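You operate a simulated robot arm through the tools that you are given. There is no shell and no other tool.

You are at the controls of a simulated robot arm. One attempt, no reset.

## Task
Set the controls near the top of mould 63. At the end: the blue-washer bolt is turned to loose; the white-washer bolt is turned to loose; the test box rocker is set to sensor; the socket lever is set to free; whatever was shut is shut again. Leave all else as you found it, and nothing knocked over. The socket lever goes to its stop.

The check looks at the end state, three seconds after you hand in, the way a careful person would. Anything else that was tipped, shoved, dropped, spilled or broken makes it a failure.

## Robot
A 7-joint arm with a two-finger parallel gripper, fixed in place. Base frame: the origin is on the floor under the middle of its stand, x ahead of it, y to its left, z up; the work surface is at about z = 0.74. Readings come in m, rad, newtons and seconds.
It reaches about 1.247 m from its shoulder. Its first joint turns from -2.304 to 2.304 rad. Payload 3.91 kg.
Tool frame: the origin (TCP) lies between the finger pads and is the grasp point; the fingertips stand 0.03 m ahead of it; z points along the fingers, y is the line along which they close. The gripper opens to 0.11 m. The fingers are 0.02 m wide and 0.01 m thick; the gripper's body (0.048 by 0.112 m) begins 0.055 m behind the TCP.
Orientation is that of the tool frame in the base frame, as a unit quaternion [w, x, y, z]. With the fingers straight down and closing along the base's y, the tool's x points along the base's -x, its y along +y and its z along -z.

## Interface
- The arm moves only by the tool move_arm. Its argument "increments" is a list of rows, each a list of 7 numbers: the shift along the tool's x, y, z in cm, then the turn, a rotation vector about the tool's x, y, z in rad, then the finger opening in cm, from 0 to 11. In form: [[dx, dy, dz, rx, ry, rz, jaw], ...]. A call has 1 to 20 rows; each row shifts and turns the commanded pose from where the row before left it, along the tool's axes as they then stand. Each row takes 0.2 s and may step no farther than 0.05 m and 0.15 rad from the row before; otherwise, or with a gripper value out of range, the whole call is refused. A pose out of reach is approached as far as the arm can. The call stops where the force on the tool passes 40 N (or 10 N more than at its start, if that is more) or the arm is blocked; 0.2 s more then pass. Each finger travels about 0.108 m/s and halts on what it meets, pressing with about 40 N; the grip force reading is that of the motor and also rises with nothing between the fingers. The clock runs only during rows and for 0.2 s after the last one: add rows that do not move to give the fingers time. It gives the time, the measured TCP pose, the force on the tool (base axes), the opening and the grip force at its end, in the units of the frame above (readings bear some noise), with the torque about the TCP (base axes, N m) and any sound that the robot's microphone picked up.
- Cameras (640 x 400 px; columns grow to the right, rows downward): "scene" is fixed at [0.0511, 0.6458, 1.3604]; the picture's right is [0.16, -0.99, 0.00], its down [-0.69, -0.11, -0.72] and it looks along [0.71, 0.12, -0.70] (base axes); focal length 319 px, centre (320, 200). "wrist" rides on the gripper at [0.072, 0.017, -0.103] in the tool frame; the picture's right is [-0.23, 0.97, 0.00], its down [-0.76, -0.18, -0.62] and it looks along [-0.61, -0.14, 0.78] (tool axes); focal length 222 px, centre (320, 200). There is no depth. A picture from a camera that has moved, and an enlarged one, comes with that camera's place and axes in the base frame and with its lens.
- camera(camera): a new picture of that camera. The clock stands still meanwhile.
- zoom(camera, box): a new picture of the part [left, top, right, bottom] of that camera's present view, enlarged. The clock stands still meanwhile.
- job_done(): hands the job in; it is judged then, once.

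Places have to be worked out from the pictures, the camera data and where the tool is seen. Open the gripper and draw the arm clear of the work before you hand the job in, unless the task says otherwise.

The tools are called after "Request:" as a command line: name --pt "numbers of a row" for each row, then --argument value for the rest, lists and objects as JSON in quotes. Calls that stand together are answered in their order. move_arm: Moves the arm, as the interface text tells. Its arguments: {"type":"object","properties":{"increments":{"type":"array"}},"required":["increments"]} The other tools are called the same way: camera (camera) takes a picture; zoom (camera, box) takes an enlarged picture of a part of a camera's view; job_done () hands the job in.

At the start:

```text
t: 0.0
eef_pos: [0.3835, 0.5978, 1.1179]
ee_rot: [0.0, 0.0, 1.0, 0.0]
contact_force: [-0.1, -0.4, 0.4]
ft_torque: [0.01, 0.01, -0.01]
grip_width: 0.1103
grasp_force: 0.0
```

scene: 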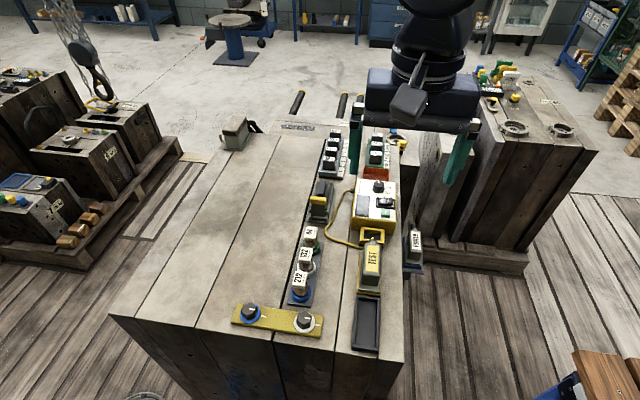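
wrist: 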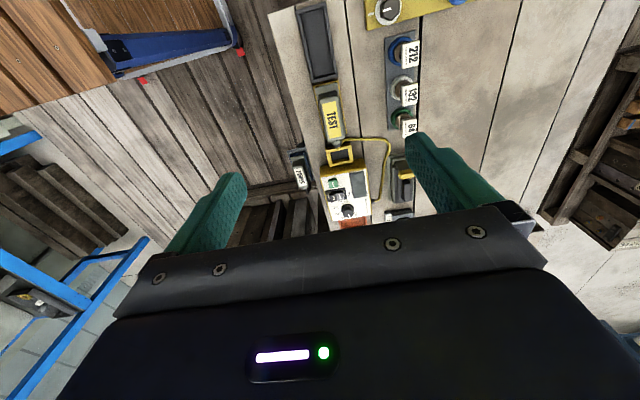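

I start by looking closely at the scene from the fixed camera: the panel with bolts, test box and levers lies roughly in the centre of the picture.

Request:
zoom --camera "scene" --box '[220, 220, 440, 360]'

Request:
zoom --camera "scene" --box '[280, 110, 440, 210]'

Request:
zoom --camera "scene" --box '[280, 180, 440, 280]'

Request:
zoom --camera "wrist" --box '[260, 0, 480, 140]'

Request:
zoom --camera "wrist" --box '[280, 120, 440, 230]'

```text
2.86 times, centred on (330, 290) of scene
camera zoom: at [0.0511, 0.6458, 1.3604], right [0.16, -0.99, 0.0], down [-0.69, -0.11, -0.72], along [0.71, 0.12, -0.7], focal length 911 px, centre (291, -57)
```

zoom: 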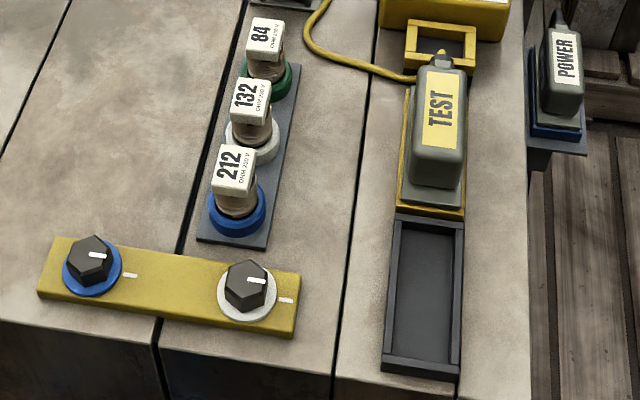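

```text
4.00 times, centred on (360, 160) of scene
camera zoom: at [0.0511, 0.6458, 1.3604], right [0.16, -0.99, 0.0], down [-0.69, -0.11, -0.72], along [0.71, 0.12, -0.7], focal length 1276 px, centre (160, 360)
```

zoom: 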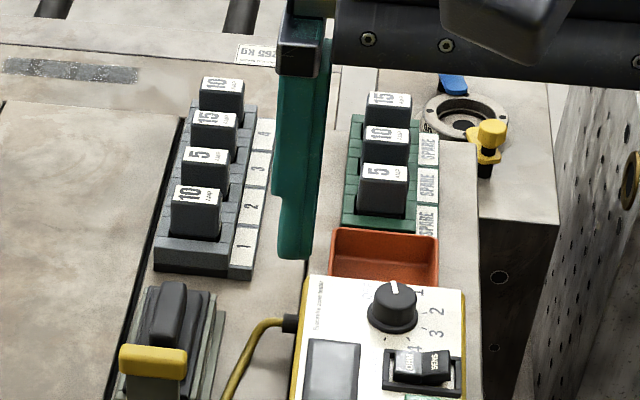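

```text
4.00 times, centred on (360, 230) of scene
camera zoom: at [0.0511, 0.6458, 1.3604], right [0.16, -0.99, 0.0], down [-0.69, -0.11, -0.72], along [0.71, 0.12, -0.7], focal length 1276 px, centre (160, 80)
```

zoom: 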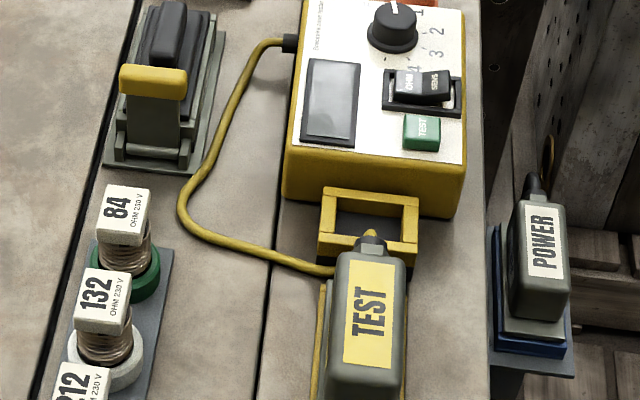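

```text
2.86 times, centred on (370, 70) of wrist
camera zoom: at [0.3122, 0.615, 1.2203], right [0.23, 0.97, 0.0], down [0.76, -0.18, 0.62], along [0.61, -0.14, -0.78], focal length 635 px, centre (177, 571)
```

zoom: 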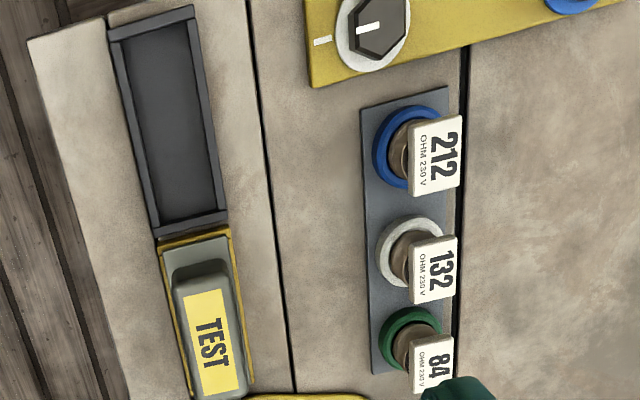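

```text
3.64 times, centred on (360, 175) of wrist
camera zoom: at [0.3122, 0.615, 1.2203], right [0.23, 0.97, 0.0], down [0.76, -0.18, 0.62], along [0.61, -0.14, -0.78], focal length 808 px, centre (174, 291)
```

zoom: 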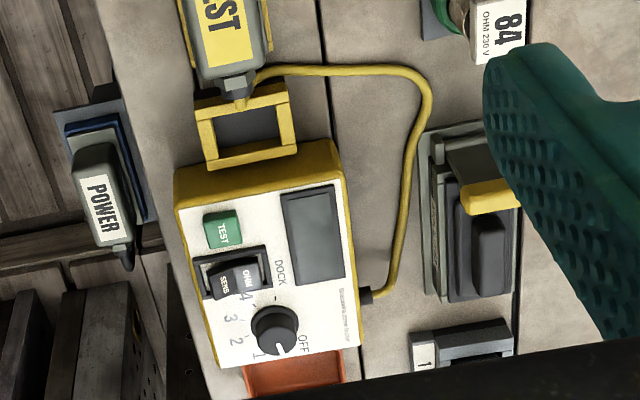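

The main block carries a yellow bar with two hex bolts, a test box with a rocker, and a socket with a yellow lever. I look at the other blocks and their number labels to know which one is mould 63.

Request:
zoom --camera "scene" --box '[0, 60, 200, 185]'

Request:
zoom --camera "scene" --box '[0, 140, 160, 260]'

Request:
zoom --camera "scene" --box '[440, 50, 640, 175]'

Request:
zoom --camera "scene" --box '[200, 80, 360, 180]'

Request:
zoom --camera "scene" --box '[220, 290, 330, 360]'

Request:
zoom --camera "scene" --box '[300, 175, 350, 225]'

Request:
zoom --camera "scene" --box '[350, 175, 400, 225]'

```text
3.20 times, centred on (100, 122) of scene
camera zoom: at [0.0511, 0.6458, 1.3604], right [0.16, -0.99, 0.0], down [-0.69, -0.11, -0.72], along [0.71, 0.12, -0.7], focal length 1021 px, centre (1024, 448)
```

zoom: 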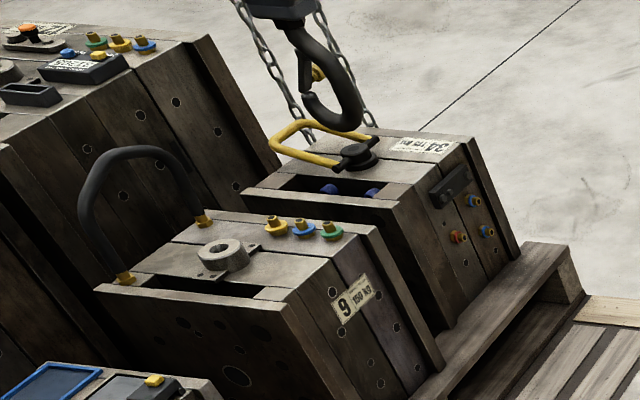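

```text
3.33 times, centred on (80, 200) of scene
camera zoom: at [0.0511, 0.6458, 1.3604], right [0.16, -0.99, 0.0], down [-0.69, -0.11, -0.72], along [0.71, 0.12, -0.7], focal length 1063 px, centre (1120, 200)
```

zoom: 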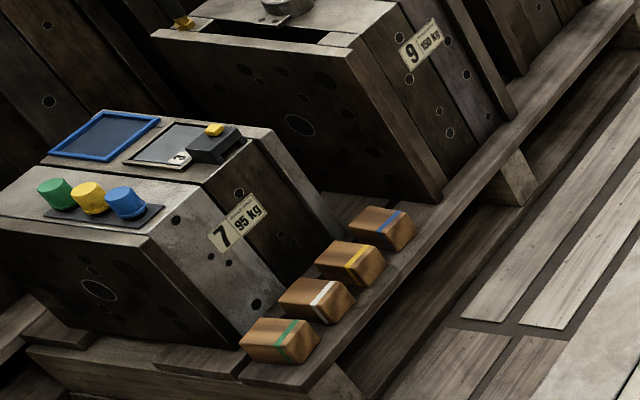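

```text
3.20 times, centred on (540, 112) of scene
camera zoom: at [0.0511, 0.6458, 1.3604], right [0.16, -0.99, 0.0], down [-0.69, -0.11, -0.72], along [0.71, 0.12, -0.7], focal length 1021 px, centre (-384, 480)
```

zoom: 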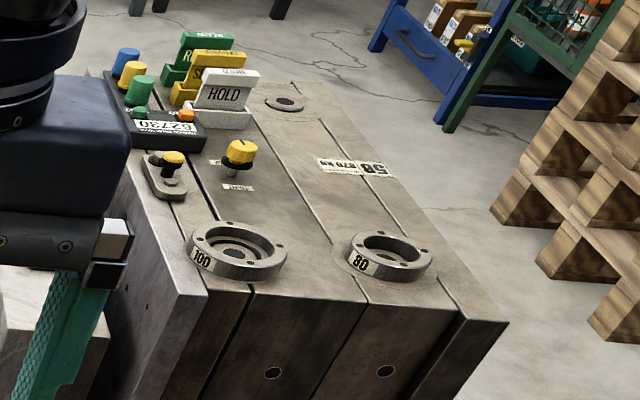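

```text
4.00 times, centred on (280, 130) of scene
camera zoom: at [0.0511, 0.6458, 1.3604], right [0.16, -0.99, 0.0], down [-0.69, -0.11, -0.72], along [0.71, 0.12, -0.7], focal length 1276 px, centre (480, 480)
```

zoom: 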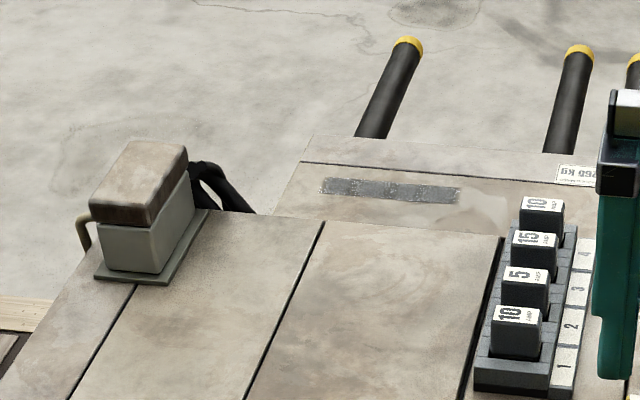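

```text
5.71 times, centred on (275, 325) of scene
camera zoom: at [0.0511, 0.6458, 1.3604], right [0.16, -0.99, 0.0], down [-0.69, -0.11, -0.72], along [0.71, 0.12, -0.7], focal length 1823 px, centre (577, -514)
```

zoom: 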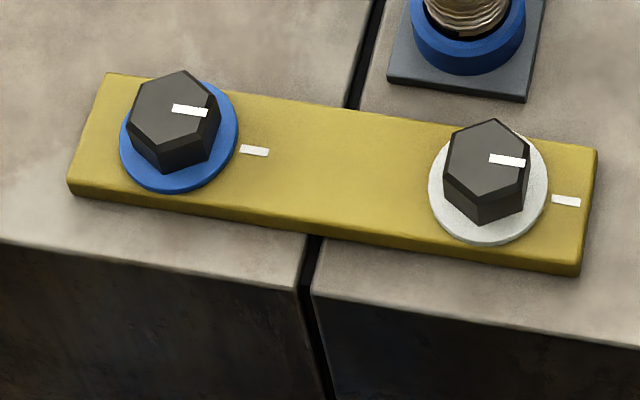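

```text
8.00 times, centred on (325, 200) of scene
camera zoom: at [0.0511, 0.6458, 1.3604], right [0.16, -0.99, 0.0], down [-0.69, -0.11, -0.72], along [0.71, 0.12, -0.7], focal length 2552 px, centre (280, 200)
```

zoom: 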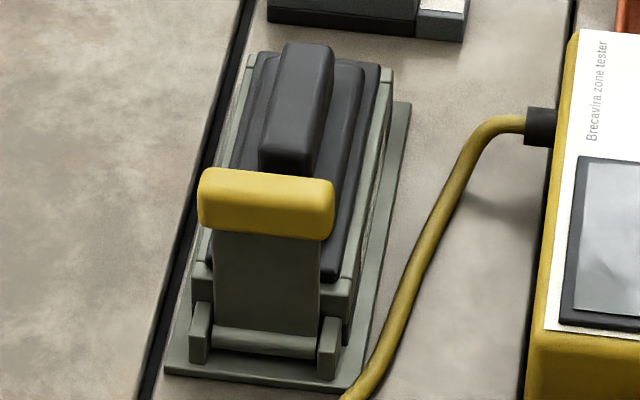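

```text
8.00 times, centred on (375, 200) of scene
camera zoom: at [0.0511, 0.6458, 1.3604], right [0.16, -0.99, 0.0], down [-0.69, -0.11, -0.72], along [0.71, 0.12, -0.7], focal length 2552 px, centre (-120, 200)
```

zoom: 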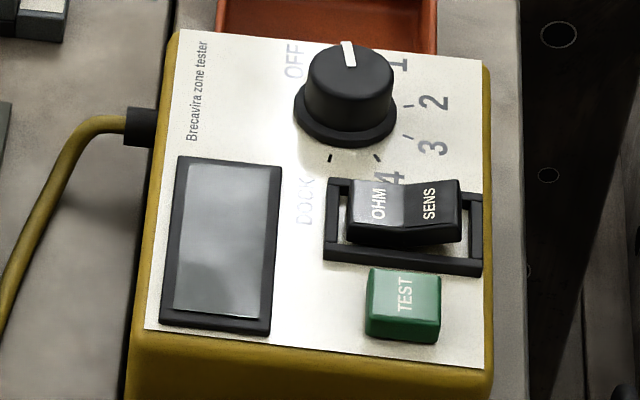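

The big near block (its top at around z≈0.75) holds the controls I need: the yellow bar bolts at about (0.31, 0.82) and (0.31, 0.72), the rocker at about (0.63, 0.58) and the socket lever at about (0.65, 0.75). I move the wrist camera over the yellow bar, staying high, to inspect it.

Request:
move_arm --pt "1.03 2.58 2.0 0 0 0 11" --pt "1.03 2.58 2.0 0 0 0 11" --pt "1.03 2.58 2.0 0 0 0 11" --pt "1.03 2.58 2.0 0 0 0 11" --pt "1.03 2.58 2.0 0 0 0 11" --pt "1.03 2.58 2.0 0 0 0 11" --pt "0 0 0 0 0 0 11"

```text
t: 1.6
eef_pos: [0.3229, 0.754, 0.9984]
ee_rot: [0.0, -0.001, 1.0, 0.001]
contact_force: [0.2, 0.0, 0.2]
ft_torque: [0.0, 0.01, 0.0]
grip_width: 0.1099
grasp_force: 0.0
```

The arm is now above the near edge of the block. I take the wrist picture and a scene picture.

Request:
camera --camera "wrist"

Request:
camera --camera "scene"

```text
taken
camera wrist: at [0.2502, 0.7705, 1.1007], right [0.23, 0.97, 0.0], down [0.76, -0.18, 0.62], along [0.61, -0.14, -0.78], focal length 222 px, centre (320, 200)
```

wrist: 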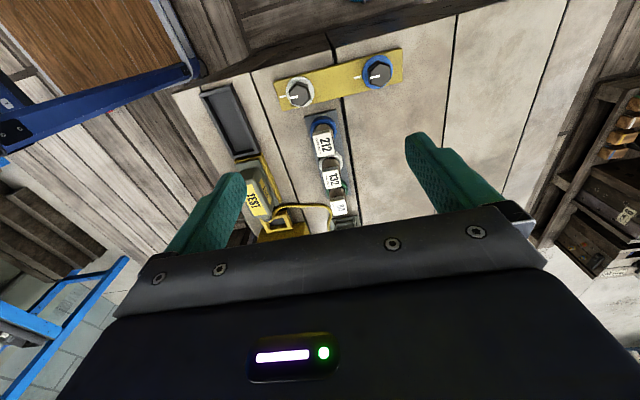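

```text
taken
```

scene: 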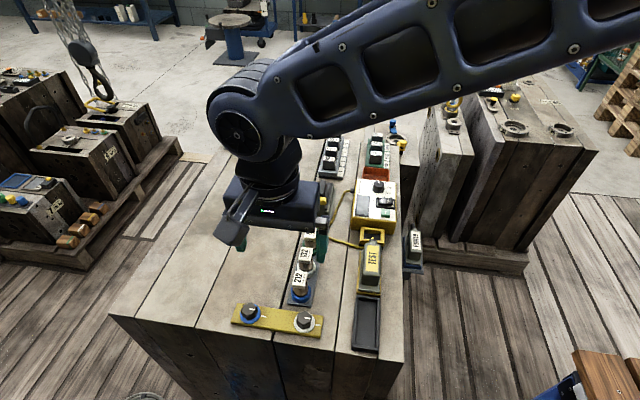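

Triangulating from both pictures puts the white-washer bolt at about (0.324, 0.722, 0.76) and the blue one at about (0.322, 0.834, 0.76). I zoom into the bar and its surroundings for any marks showing tight/loose.

Request:
zoom --camera "wrist" --box '[260, 40, 420, 130]'

Request:
zoom --camera "wrist" --box '[190, 70, 350, 240]'

Request:
zoom --camera "scene" --box '[320, 160, 440, 240]'

Request:
zoom --camera "scene" --box '[100, 280, 400, 400]'

```text
4.00 times, centred on (340, 85) of wrist
camera zoom: at [0.2502, 0.7705, 1.1007], right [0.23, 0.97, 0.0], down [0.76, -0.18, 0.62], along [0.61, -0.14, -0.78], focal length 888 px, centre (240, 660)
```

zoom: 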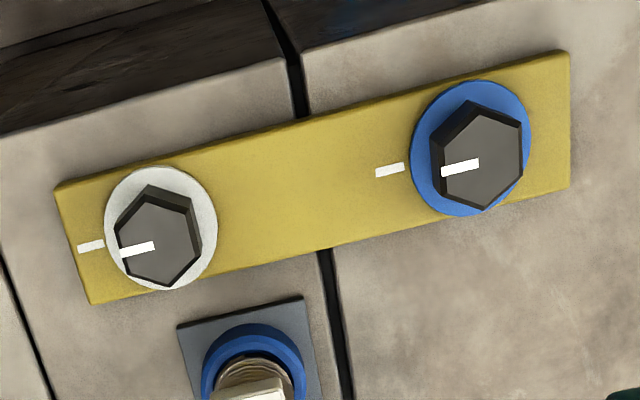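

```text
2.35 times, centred on (270, 155) of wrist
camera zoom: at [0.2502, 0.7705, 1.1007], right [0.23, 0.97, 0.0], down [0.76, -0.18, 0.62], along [0.61, -0.14, -0.78], focal length 523 px, centre (438, 306)
```

zoom: 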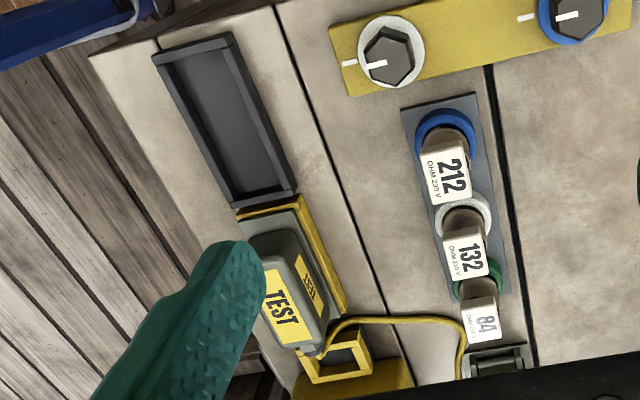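

```text
5.00 times, centred on (380, 200) of scene
camera zoom: at [0.0511, 0.6458, 1.3604], right [0.16, -0.99, 0.0], down [-0.69, -0.11, -0.72], along [0.71, 0.12, -0.7], focal length 1595 px, centre (20, 200)
```

zoom: 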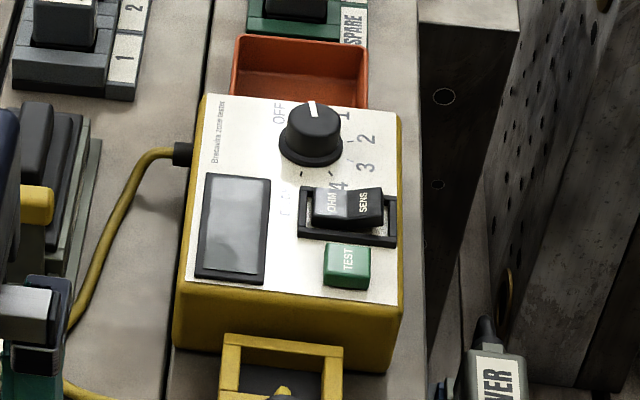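

```text
2.13 times, centred on (250, 340) of scene
camera zoom: at [0.0511, 0.6458, 1.3604], right [0.16, -0.99, 0.0], down [-0.69, -0.11, -0.72], along [0.71, 0.12, -0.7], focal length 680 px, centre (469, -99)
```

zoom: 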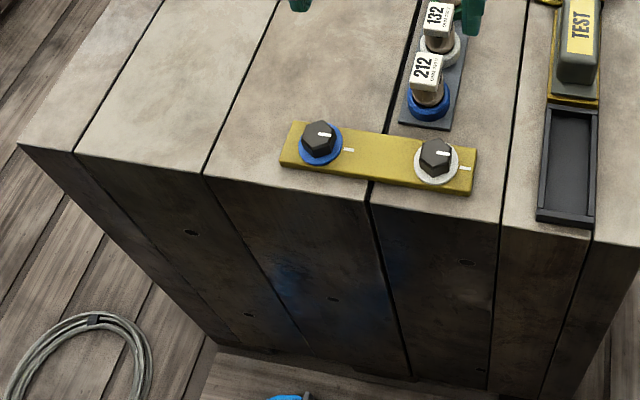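

Both bolts have a white pointer lined up with a witness mark on the bar (toward −y), so they are now tight; loose would be counter-clockwise. Next I inspect the socket lever and the rocker from above.

Request:
move_arm --pt "-3.96 -0.675 0.4 0 0 0 11" --pt "-3.96 -0.675 0.4 0 0 0 11" --pt "-3.96 -0.675 0.4 0 0 0 11" --pt "-3.96 -0.675 0.4 0 0 0 11" --pt "-3.96 -0.675 0.4 0 0 0 11" --pt "-3.96 -0.675 0.4 0 0 0 11" --pt "-3.96 -0.675 0.4 0 0 0 11" --pt "-3.96 -0.675 0.4 0 0 0 11" --pt "0 0 0 0 0 0 11"

Request:
camera --camera "wrist"

Request:
zoom --camera "wrist" --box '[210, 30, 430, 190]'

```text
t: 3.6
eef_pos: [0.6389, 0.696, 0.9653]
ee_rot: [0.0, -0.001, 1.0, 0.0]
contact_force: [-0.5, -0.4, 0.1]
ft_torque: [0.02, -0.02, -0.01]
grip_width: 0.11
grasp_force: 0.0
```

```text
taken
camera wrist: at [0.5675, 0.7128, 1.0677], right [0.23, 0.97, 0.0], down [0.76, -0.18, 0.62], along [0.61, -0.14, -0.78], focal length 222 px, centre (320, 200)
```

wrist: 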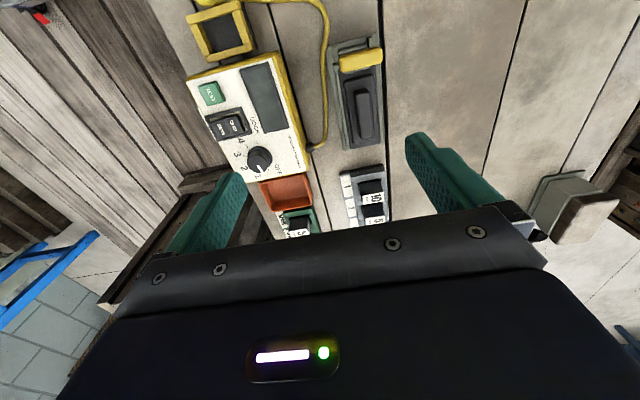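

```text
2.50 times, centred on (320, 110) of wrist
camera zoom: at [0.5675, 0.7128, 1.0677], right [0.23, 0.97, 0.0], down [0.76, -0.18, 0.62], along [0.61, -0.14, -0.78], focal length 555 px, centre (320, 425)
```

zoom: 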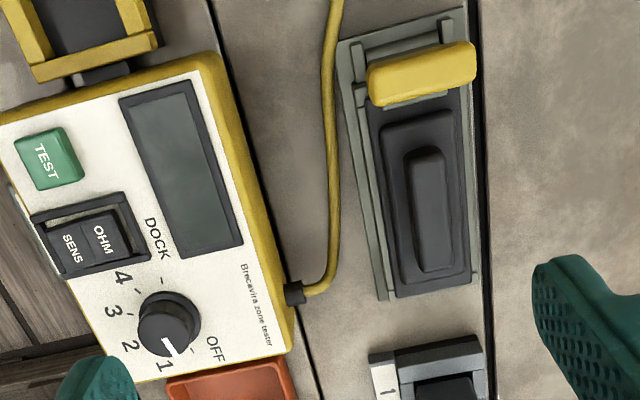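

The lever's yellow grip stands up at the near (−x) end of the socket, over a black plug; the rocker carries OHM (+y side) and SENS (−y side). I zoom further on both to see the rocker's tilt and the lever's geometry.

Request:
zoom --camera "wrist" --box '[195, 70, 275, 150]'

Request:
zoom --camera "wrist" --box '[320, 30, 400, 160]'

Request:
zoom --camera "scene" --box '[365, 190, 405, 220]'

Request:
camera --camera "scene"

```text
5.00 times, centred on (235, 110) of wrist
camera zoom: at [0.5675, 0.7128, 1.0677], right [0.23, 0.97, 0.0], down [0.76, -0.18, 0.62], along [0.61, -0.14, -0.78], focal length 1111 px, centre (745, 650)
```

zoom: 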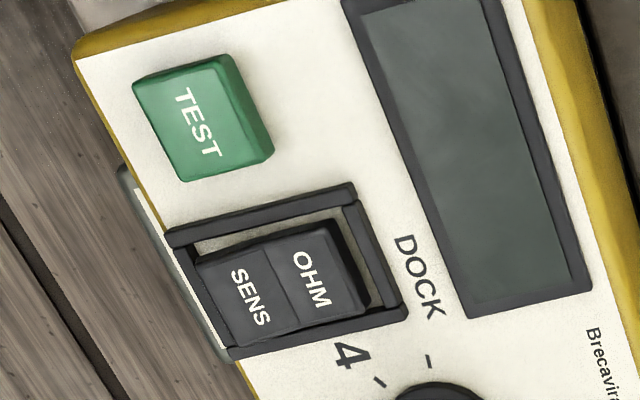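

```text
3.08 times, centred on (360, 95) of wrist
camera zoom: at [0.5675, 0.7128, 1.0677], right [0.23, 0.97, 0.0], down [0.76, -0.18, 0.62], along [0.61, -0.14, -0.78], focal length 684 px, centre (197, 523)
```

zoom: 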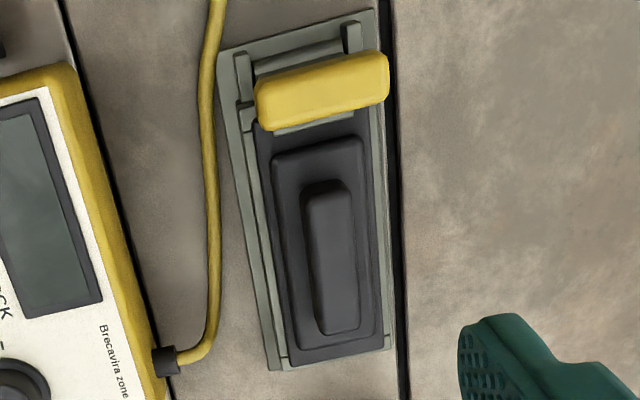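

```text
13.33 times, centred on (385, 205) of scene
camera zoom: at [0.0511, 0.6458, 1.3604], right [0.16, -0.99, 0.0], down [-0.69, -0.11, -0.72], along [0.71, 0.12, -0.7], focal length 4253 px, centre (-547, 133)
```

zoom: 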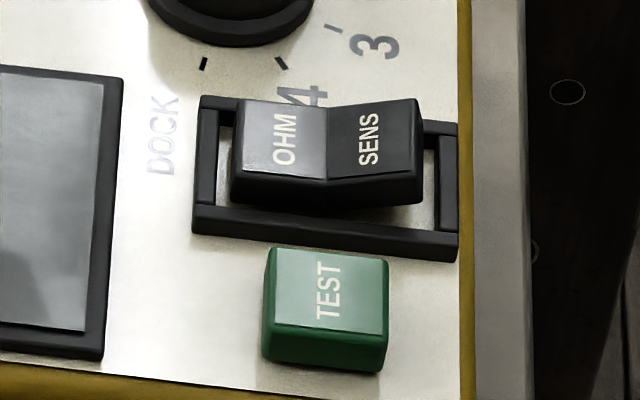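

```text
taken
```

scene: 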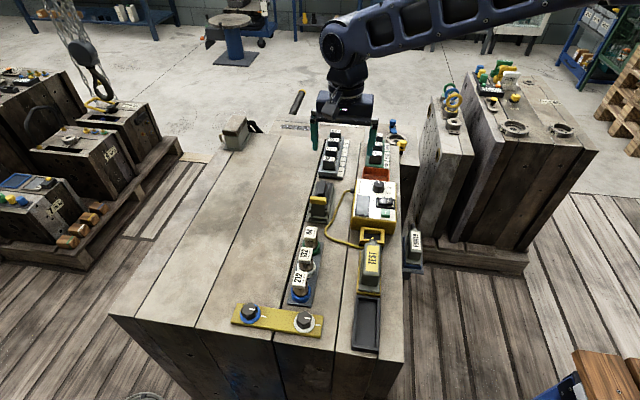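

The pressed-flat half is OHM and the SENS half stands up, so SENS must be pressed. The lever's pin is around (0.600, 0.745, 0.755) and its yellow grip around (0.605, 0.745, 0.812), so it stands about upright; I turn the wrist a quarter turn to view it from the side.

Request:
move_arm --pt "2.1 -2.3 0.6 0 0 0 11" --pt "2.1 -2.3 0.6 0 0 0 11" --pt "2.1 -2.3 0.6 0 0 0 11" --pt "0 0 0 0 0 -0.1428 11" --pt "0 0 0 0 0 -0.1428 11" --pt "0 0 0 0 0 -0.1428 11" --pt "0 0 0 0 0 -0.1428 11" --pt "0 0 0 0 0 -0.1428 11" --pt "0 0 0 0 0 -0.1428 11" --pt "0 0 0 0 0 -0.1428 11" --pt "0 0 0 0 0 -0.1428 11" --pt "0 0 0 0 0 -0.1428 11" --pt "0 0 0 0 0 -0.1428 11" --pt "0 0 0 0 0 -0.1428 11" --pt "0 0 0 0 0 0 11"

Request:
camera --camera "wrist"

Request:
zoom --camera "wrist" --box '[230, 60, 430, 220]'

```text
t: 6.8
eef_pos: [0.5761, 0.631, 0.9479]
ee_rot: [-0.001, 0.708, -0.706, 0.0]
contact_force: [-0.3, -0.3, 0.7]
ft_torque: [-0.02, -0.03, 0.06]
grip_width: 0.1099
grasp_force: 0.0
```

```text
taken
camera wrist: at [0.5596, 0.5574, 1.0497], right [-0.97, 0.23, 0.0], down [0.18, 0.76, 0.62], along [0.14, 0.61, -0.78], focal length 222 px, centre (320, 200)
```

wrist: 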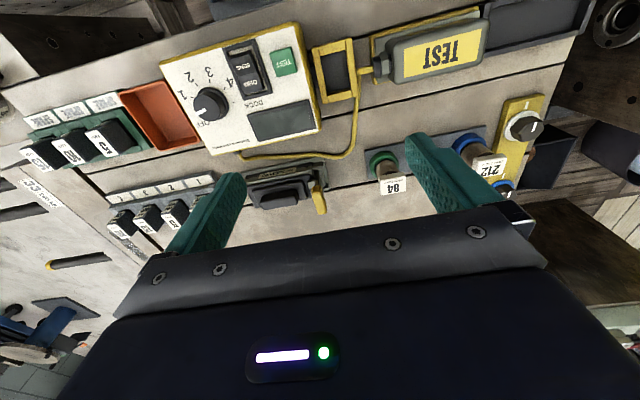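

```text
2.50 times, centred on (330, 140) of wrist
camera zoom: at [0.5596, 0.5574, 1.0497], right [-0.97, 0.23, 0.0], down [0.18, 0.76, 0.62], along [0.14, 0.61, -0.78], focal length 555 px, centre (295, 350)
```

zoom: 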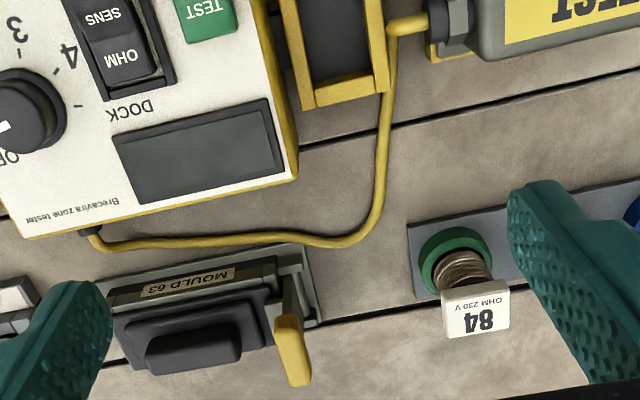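

The socket carries a "MOULD 63" label, confirming this block. I zoom in on the lever's side view.

Request:
zoom --camera "wrist" --box '[240, 145, 360, 225]'

Request:
zoom --camera "wrist" --box '[440, 80, 560, 200]'

Request:
zoom --camera "wrist" --box '[180, 20, 340, 130]'

```text
5.00 times, centred on (300, 185) of wrist
camera zoom: at [0.5596, 0.5574, 1.0497], right [-0.97, 0.23, 0.0], down [0.18, 0.76, 0.62], along [0.14, 0.61, -0.78], focal length 1111 px, centre (420, 275)
```

zoom: 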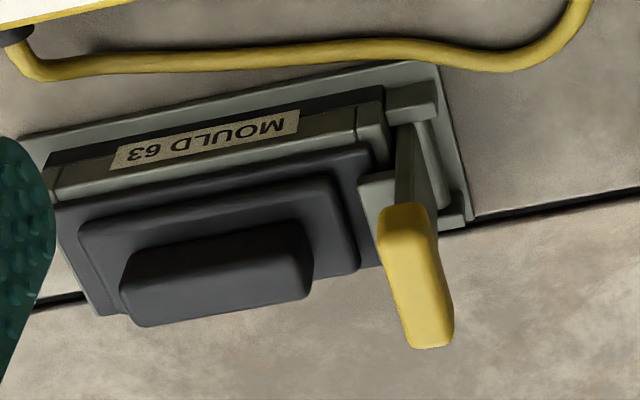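

```text
3.33 times, centred on (500, 140) of wrist
camera zoom: at [0.5596, 0.5574, 1.0497], right [-0.97, 0.23, 0.0], down [0.18, 0.76, 0.62], along [0.14, 0.61, -0.78], focal length 740 px, centre (-280, 400)
```

zoom: 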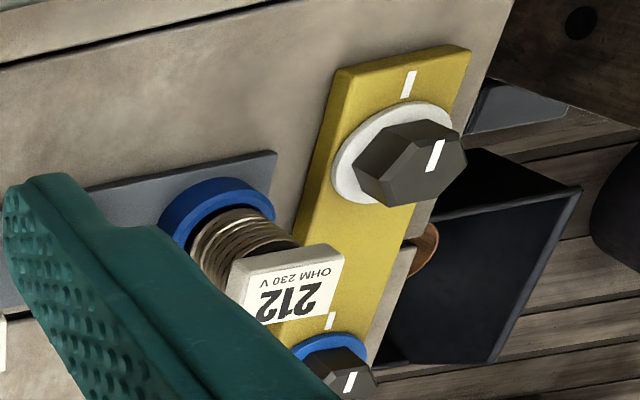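

```text
3.64 times, centred on (260, 75) of wrist
camera zoom: at [0.5596, 0.5574, 1.0497], right [-0.97, 0.23, 0.0], down [0.18, 0.76, 0.62], along [0.14, 0.61, -0.78], focal length 808 px, centre (538, 654)
```

zoom: 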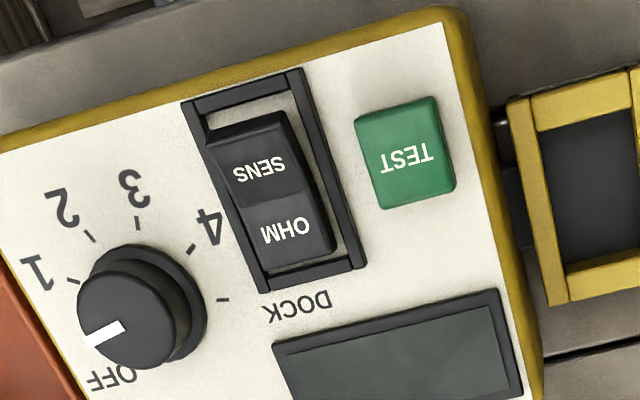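

The lever is upright, leaning slightly toward the plug (locked), so "free" should be outward, toward −x. I want a low side view to get heights, so I back off toward −y, tilt the wrist about 25° and drop slightly, staying above the test box.

Request:
move_arm --pt "2.4 -0.7 0 0 0 0 11" --pt "2.4 -0.7 0 0 0 0 11" --pt "2.4 -0.7 0 0 0 0 11" --pt "0 0 0 0 -0.145 0 11" --pt "0 0 0 0 -0.145 0 11" --pt "0 0 0 0 -0.145 0 11" --pt "1.29 0 2.76 0 0 0 11" --pt "1.29 0 2.76 0 0 0 11" --pt "0 0 0 0 0 0 11"

Request:
camera --camera "wrist"

Request:
zoom --camera "wrist" --box '[220, 110, 420, 230]'

```text
t: 8.8
eef_pos: [0.5974, 0.5565, 0.8867]
ee_rot: [-0.152, 0.691, -0.69, -0.153]
contact_force: [0.3, 0.3, 0.1]
ft_torque: [0.01, -0.04, -0.02]
grip_width: 0.1102
grasp_force: 0.1
```

```text
taken
camera wrist: at [0.5807, 0.4472, 0.9498], right [-0.97, 0.21, 0.1], down [0.18, 0.43, 0.89], along [0.14, 0.88, -0.45], focal length 222 px, centre (320, 200)
```

wrist: 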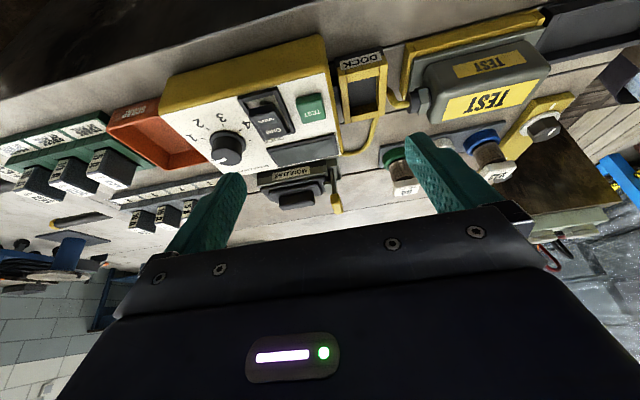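

```text
3.20 times, centred on (320, 170) of wrist
camera zoom: at [0.5807, 0.4472, 0.9498], right [-0.97, 0.21, 0.1], down [0.18, 0.43, 0.89], along [0.14, 0.88, -0.45], focal length 711 px, centre (320, 296)
```

zoom: 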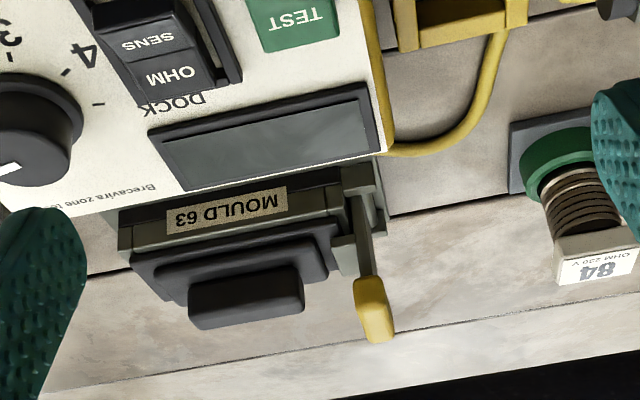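

Request:
zoom --camera "wrist" --box '[250, 145, 370, 225]'

Request:
zoom --camera "wrist" --box '[235, 75, 335, 155]'

Request:
zoom --camera "wrist" --box '[440, 80, 600, 190]'

```text
5.00 times, centred on (310, 185) of wrist
camera zoom: at [0.5807, 0.4472, 0.9498], right [-0.97, 0.21, 0.1], down [0.18, 0.43, 0.89], along [0.14, 0.88, -0.45], focal length 1111 px, centre (370, 275)
```

zoom: 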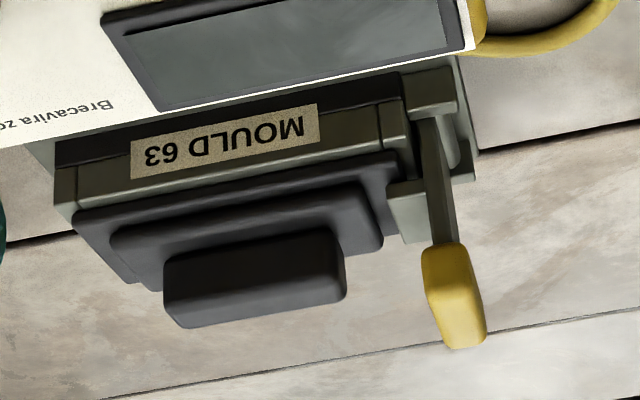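

```text
5.00 times, centred on (285, 115) of wrist
camera zoom: at [0.5807, 0.4472, 0.9498], right [-0.97, 0.21, 0.1], down [0.18, 0.43, 0.89], along [0.14, 0.88, -0.45], focal length 1111 px, centre (495, 625)
```

zoom: 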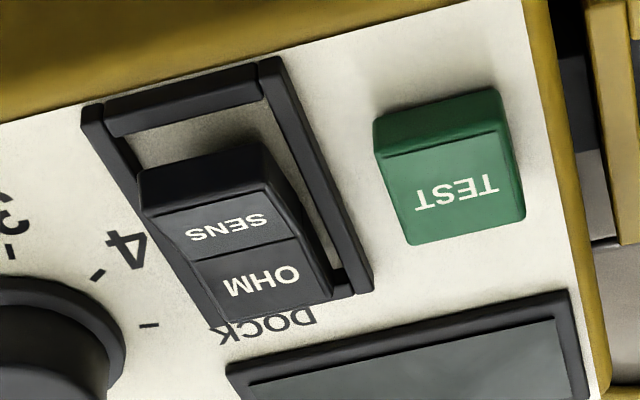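

```text
3.64 times, centred on (520, 135) of wrist
camera zoom: at [0.5807, 0.4472, 0.9498], right [-0.97, 0.21, 0.1], down [0.18, 0.43, 0.89], along [0.14, 0.88, -0.45], focal length 808 px, centre (-407, 436)
```

zoom: 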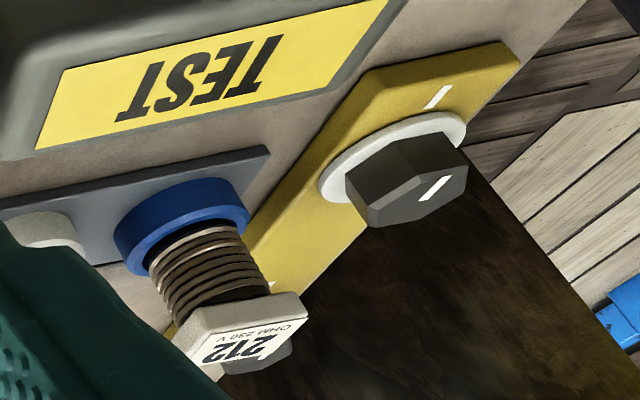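

The side view gives the handle spanning z≈0.806–0.82 at x≈0.605, with the plug's grip (top z≈0.81) starting at x≈0.636; SENS is clearly raised at (0.639, 0.573, 0.806). I go back to vertical, close the fingers, and move above the gap between handle and plug grip, to push the lever outward.

Request:
move_arm --pt "-1.29 0 -2.76 0 0 0 11" --pt "-1.29 0 -2.76 0 0 0 11" --pt "0 0 0 0 0.145 0 8" --pt "0 0 0 0 0.145 0 6" --pt "0 0 0 0 0.145 0 4" --pt "-3.77 -0.532 0.35 0 0 0 2" --pt "-3.77 -0.532 0.35 0 0 0 0" --pt "-3.77 -0.532 0.35 0 0 0 0" --pt "-3.77 -0.532 0.35 0 0 0 0" --pt "-3.77 -0.532 0.35 0 0 0 0" --pt "0 0 0 0 0 0 0"

Request:
camera --camera "wrist"

Request:
zoom --camera "wrist" --box '[240, 100, 400, 220]'

Request:
zoom --camera "scene" --box '[280, 150, 360, 230]'

```text
t: 11.2
eef_pos: [0.6229, 0.7482, 0.9299]
ee_rot: [0.0, -0.707, 0.707, 0.0]
contact_force: [0.8, 0.1, 0.4]
ft_torque: [0.02, 0.02, -0.03]
grip_width: 0.0
grasp_force: 37.1
```

```text
taken
camera wrist: at [0.6061, 0.6737, 1.0325], right [-0.97, 0.23, 0.0], down [0.18, 0.76, 0.62], along [0.14, 0.61, -0.78], focal length 222 px, centre (320, 200)
```

wrist: 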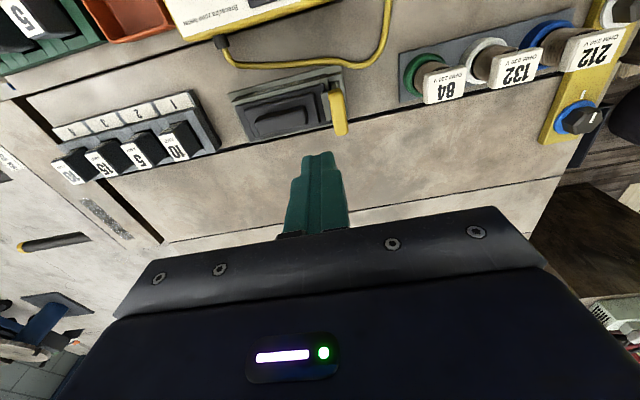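

```text
3.33 times, centred on (320, 160) of wrist
camera zoom: at [0.6061, 0.6737, 1.0325], right [-0.97, 0.23, 0.0], down [0.18, 0.76, 0.62], along [0.14, 0.61, -0.78], focal length 740 px, centre (320, 333)
```

zoom: 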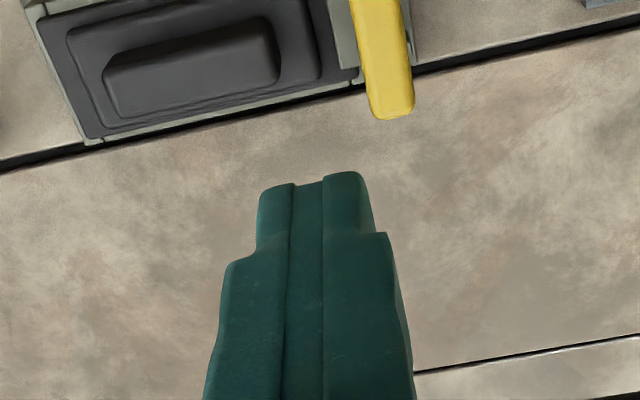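

```text
5.00 times, centred on (320, 190) of scene
camera zoom: at [0.0511, 0.6458, 1.3604], right [0.16, -0.99, 0.0], down [-0.69, -0.11, -0.72], along [0.71, 0.12, -0.7], focal length 1595 px, centre (320, 250)
```

zoom: 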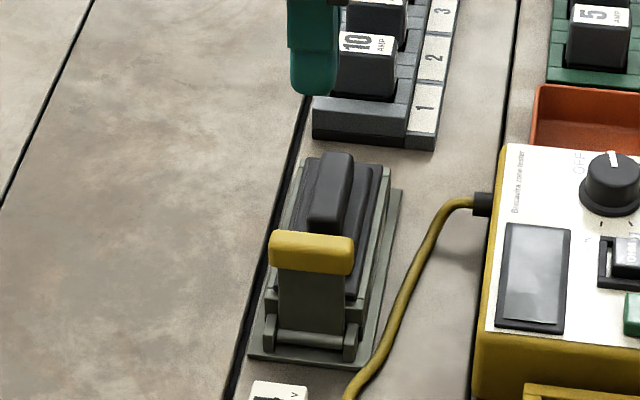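

The fingers are closed, centred at x=0.623 between handle (x≈0.598–0.610) and plug grip (x≥0.635). I descend until the tips are at about the handle top height and check from the scene camera.

Request:
move_arm --pt "0 0 2.0 0 0 0 0" --pt "0 0 2.0 0 0 0 0" --pt "0 0 2.0 0 0 0 0" --pt "0 0 1.5 0 0 0 0" --pt "0 0 0.8 0 0 0 0" --pt "0 0 0 0 0 0 0"

Request:
zoom --camera "scene" --box '[280, 150, 360, 230]'

Request:
zoom --camera "wrist" --box '[240, 100, 400, 220]'

```text
t: 12.6
eef_pos: [0.6243, 0.7454, 0.8471]
ee_rot: [0.0, -0.706, 0.708, 0.0]
contact_force: [-0.4, 0.1, -0.1]
ft_torque: [0.01, 0.02, -0.01]
grip_width: 0.0
grasp_force: 38.0
```

```text
5.00 times, centred on (320, 190) of scene
camera zoom: at [0.0511, 0.6458, 1.3604], right [0.16, -0.99, 0.0], down [-0.69, -0.11, -0.72], along [0.71, 0.12, -0.7], focal length 1595 px, centre (320, 250)
```

zoom: 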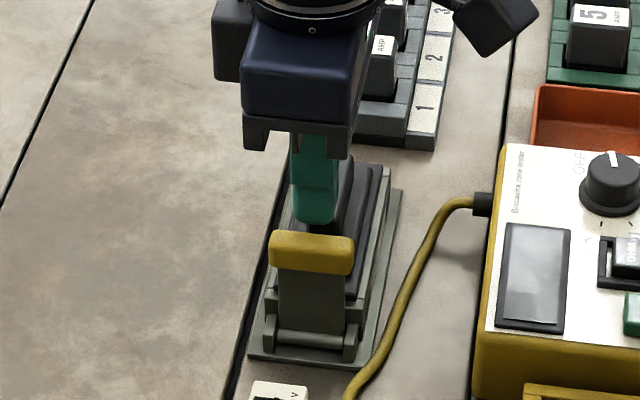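

```text
3.33 times, centred on (320, 160) of wrist
camera zoom: at [0.6077, 0.6736, 0.9497], right [-0.97, 0.23, 0.0], down [0.18, 0.76, 0.62], along [0.14, 0.61, -0.78], focal length 740 px, centre (320, 333)
```

zoom: 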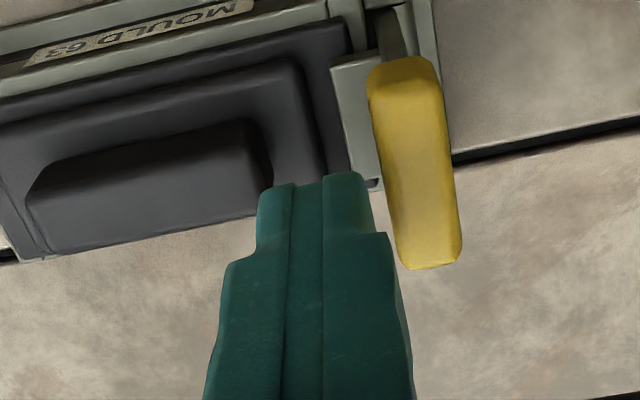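

The tips are just behind the handle at about its top height, with a small gap on the handle side. I shift 3 mm toward the handle, lower 7 mm and begin pushing toward −x in small steps, tracing the arc.

Request:
move_arm --pt "0 0.3 0.0 0 0 0 0" --pt "0 0 0.7 0 0 0 0" --pt "0 0.5 0 0 0 0 0" --pt "0 0.5 0 0 0 0 0" --pt "0 0.5 0 0 0 0 0" --pt "0 0.5 0 0 0 0 0" --pt "0 0 0 0 0 0 0"

Request:
zoom --camera "scene" --box '[280, 150, 360, 230]'

Request:
zoom --camera "wrist" --box '[240, 100, 400, 220]'

```text
t: 14.2
eef_pos: [0.6014, 0.7451, 0.8411]
ee_rot: [0.0, -0.707, 0.708, 0.0]
contact_force: [-0.2, -0.3, -0.1]
ft_torque: [-0.01, 0.0, -0.01]
grip_width: 0.0
grasp_force: 37.6
```

```text
5.00 times, centred on (320, 190) of scene
camera zoom: at [0.0511, 0.6458, 1.3604], right [0.16, -0.99, 0.0], down [-0.69, -0.11, -0.72], along [0.71, 0.12, -0.7], focal length 1595 px, centre (320, 250)
```

zoom: 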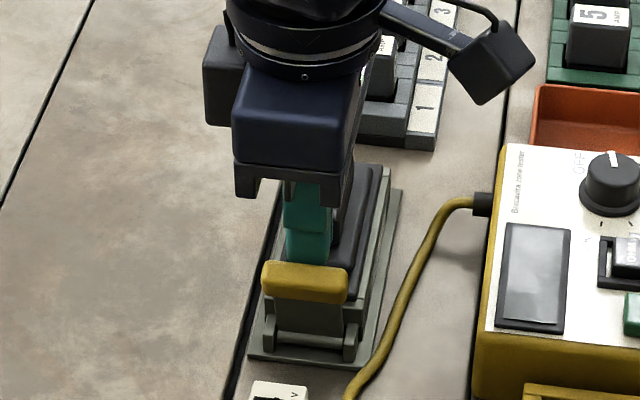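

```text
3.33 times, centred on (320, 160) of wrist
camera zoom: at [0.5841, 0.6729, 0.9428], right [-0.97, 0.23, 0.0], down [0.18, 0.76, 0.62], along [0.14, 0.61, -0.78], focal length 740 px, centre (320, 333)
```

zoom: 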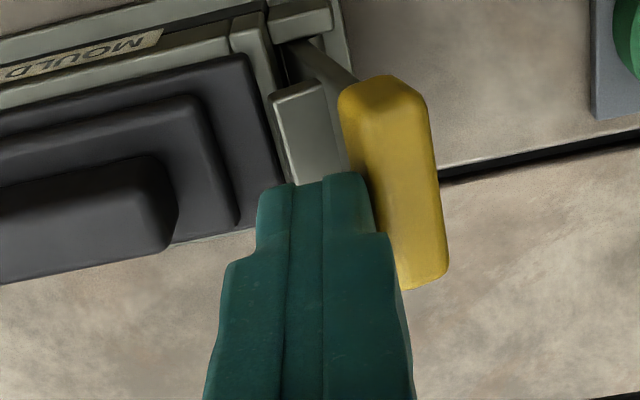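

The lever swings freely (almost no force) and has leaned out by about 15°. I continue along the arc to roughly 60°, then look.

Request:
move_arm --pt "0 0.735 0.14 0 0 0 0" --pt "0 0.735 0.14 0 0 0 0" --pt "0 0.89 0.49 0 0 0 0" --pt "0 0.78 0.64 0 0 0 0" --pt "0 0.67 0.77 0 0 0 0" --pt "0 0 0 0 0 0 0"

Request:
zoom --camera "scene" --box '[280, 170, 360, 250]'

Request:
zoom --camera "wrist" --box '[240, 100, 400, 220]'

```text
t: 15.3
eef_pos: [0.5738, 0.746, 0.8294]
ee_rot: [0.006, -0.705, 0.709, -0.002]
contact_force: [6.7, -3.8, 11.0]
ft_torque: [-0.14, -0.05, 0.06]
grip_width: 0.0
grasp_force: 37.9
stopped in row 5: the force on the tool passed its limit at 50 N (the readings are from after the stop); the commanded pose is now the measured one
```

```text
5.00 times, centred on (320, 210) of scene
camera zoom: at [0.0511, 0.6458, 1.3604], right [0.16, -0.99, 0.0], down [-0.69, -0.11, -0.72], along [0.71, 0.12, -0.7], focal length 1595 px, centre (320, 150)
```

zoom: 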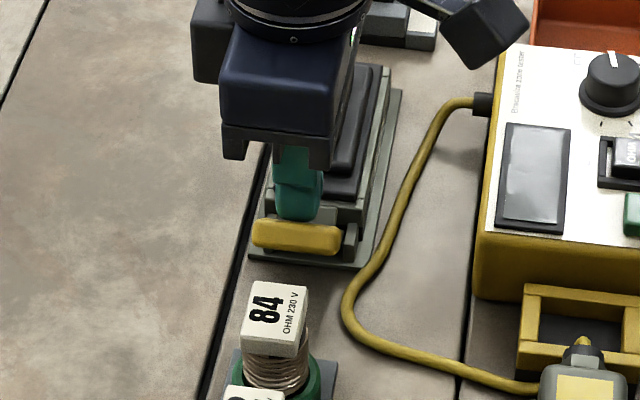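

```text
3.33 times, centred on (320, 160) of wrist
camera zoom: at [0.556, 0.6726, 0.9317], right [-0.97, 0.23, -0.01], down [0.17, 0.76, 0.63], along [0.15, 0.61, -0.78], focal length 740 px, centre (320, 333)
```

zoom: 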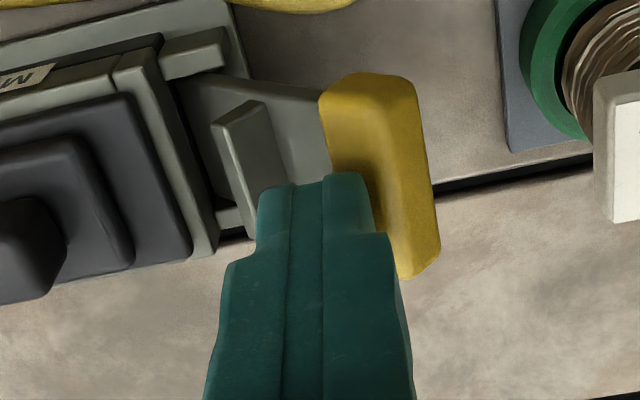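

The call stopped at 50 N with the lever leaning out about 45°, which may be its stop or my finger catching on something. I back off a few millimetres along the normal and look at the lever.

Request:
move_arm --pt "0 -0.5 -0.5 0 0 0 0" --pt "0 -0.3 -1.0 0 0 0 0" --pt "0 0 -1.5 0 0 0 0" --pt "0 0 -2.0 0 0 0 0" --pt "0 0 0 0 0 0 0"

Request:
zoom --camera "scene" --box '[280, 170, 360, 250]'

Request:
zoom --camera "wrist" --box '[240, 80, 400, 200]'

```text
t: 16.5
eef_pos: [0.5814, 0.7469, 0.8791]
ee_rot: [0.005, -0.706, 0.708, -0.002]
contact_force: [0.3, -0.7, 0.2]
ft_torque: [0.03, -0.02, 0.01]
grip_width: 0.0
grasp_force: 37.5
```

```text
5.00 times, centred on (320, 210) of scene
camera zoom: at [0.0511, 0.6458, 1.3604], right [0.16, -0.99, 0.0], down [-0.69, -0.11, -0.72], along [0.71, 0.12, -0.7], focal length 1595 px, centre (320, 150)
```

zoom: 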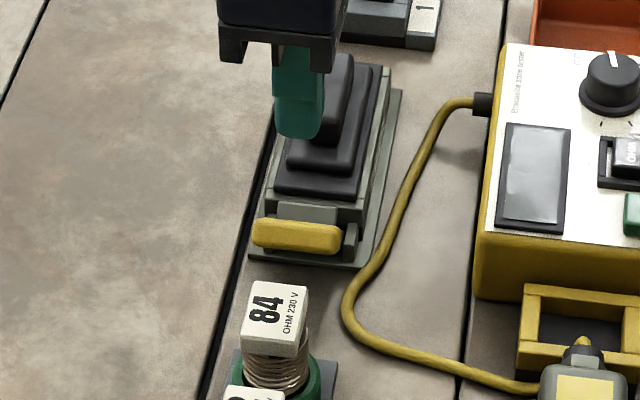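

```text
3.33 times, centred on (320, 140) of wrist
camera zoom: at [0.5631, 0.6733, 0.9803], right [-0.97, 0.23, -0.01], down [0.18, 0.76, 0.63], along [0.15, 0.61, -0.78], focal length 740 px, centre (320, 400)
```

zoom: 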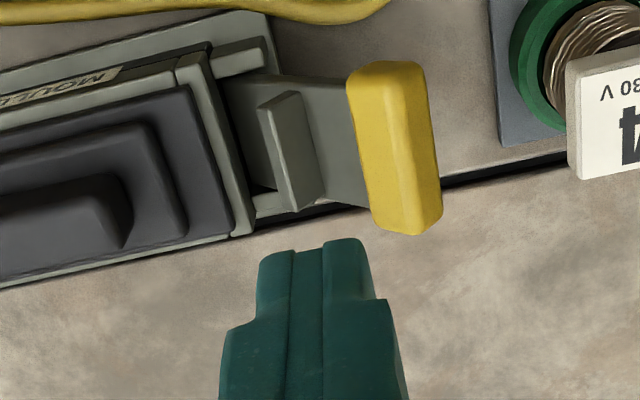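

The lever stays where it was left, at about 45°, with nothing visibly catching. I return and push again in tiny steps perpendicular to the lever to see whether it yields further or is at its stop.

Request:
move_arm --pt "0 0.1 2.0 0 0 0 0" --pt "0 0.1 1.5 0 0 0 0" --pt "0 0.15 1.0 0 0 0 0" --pt "0 0.2 0.2 0 0 0 0" --pt "0 0.14 0.14 0 0 0 0" --pt "0 0.14 0.14 0 0 0 0" --pt "0 0.1 0.1 0 0 0 0" --pt "0 0.1 0.1 0 0 0 0" --pt "0 0 0 0 0 0 0"

```text
t: 18.6
eef_pos: [0.574, 0.7462, 0.8295]
ee_rot: [0.009, -0.705, 0.709, -0.002]
contact_force: [4.6, -3.1, 10.1]
ft_torque: [-0.14, -0.08, 0.06]
grip_width: 0.0001
grasp_force: 38.1
stopped in row 9: the force on the tool passed its limit at 41 N (the readings are from after the stop); the commanded pose is now the measured one
```

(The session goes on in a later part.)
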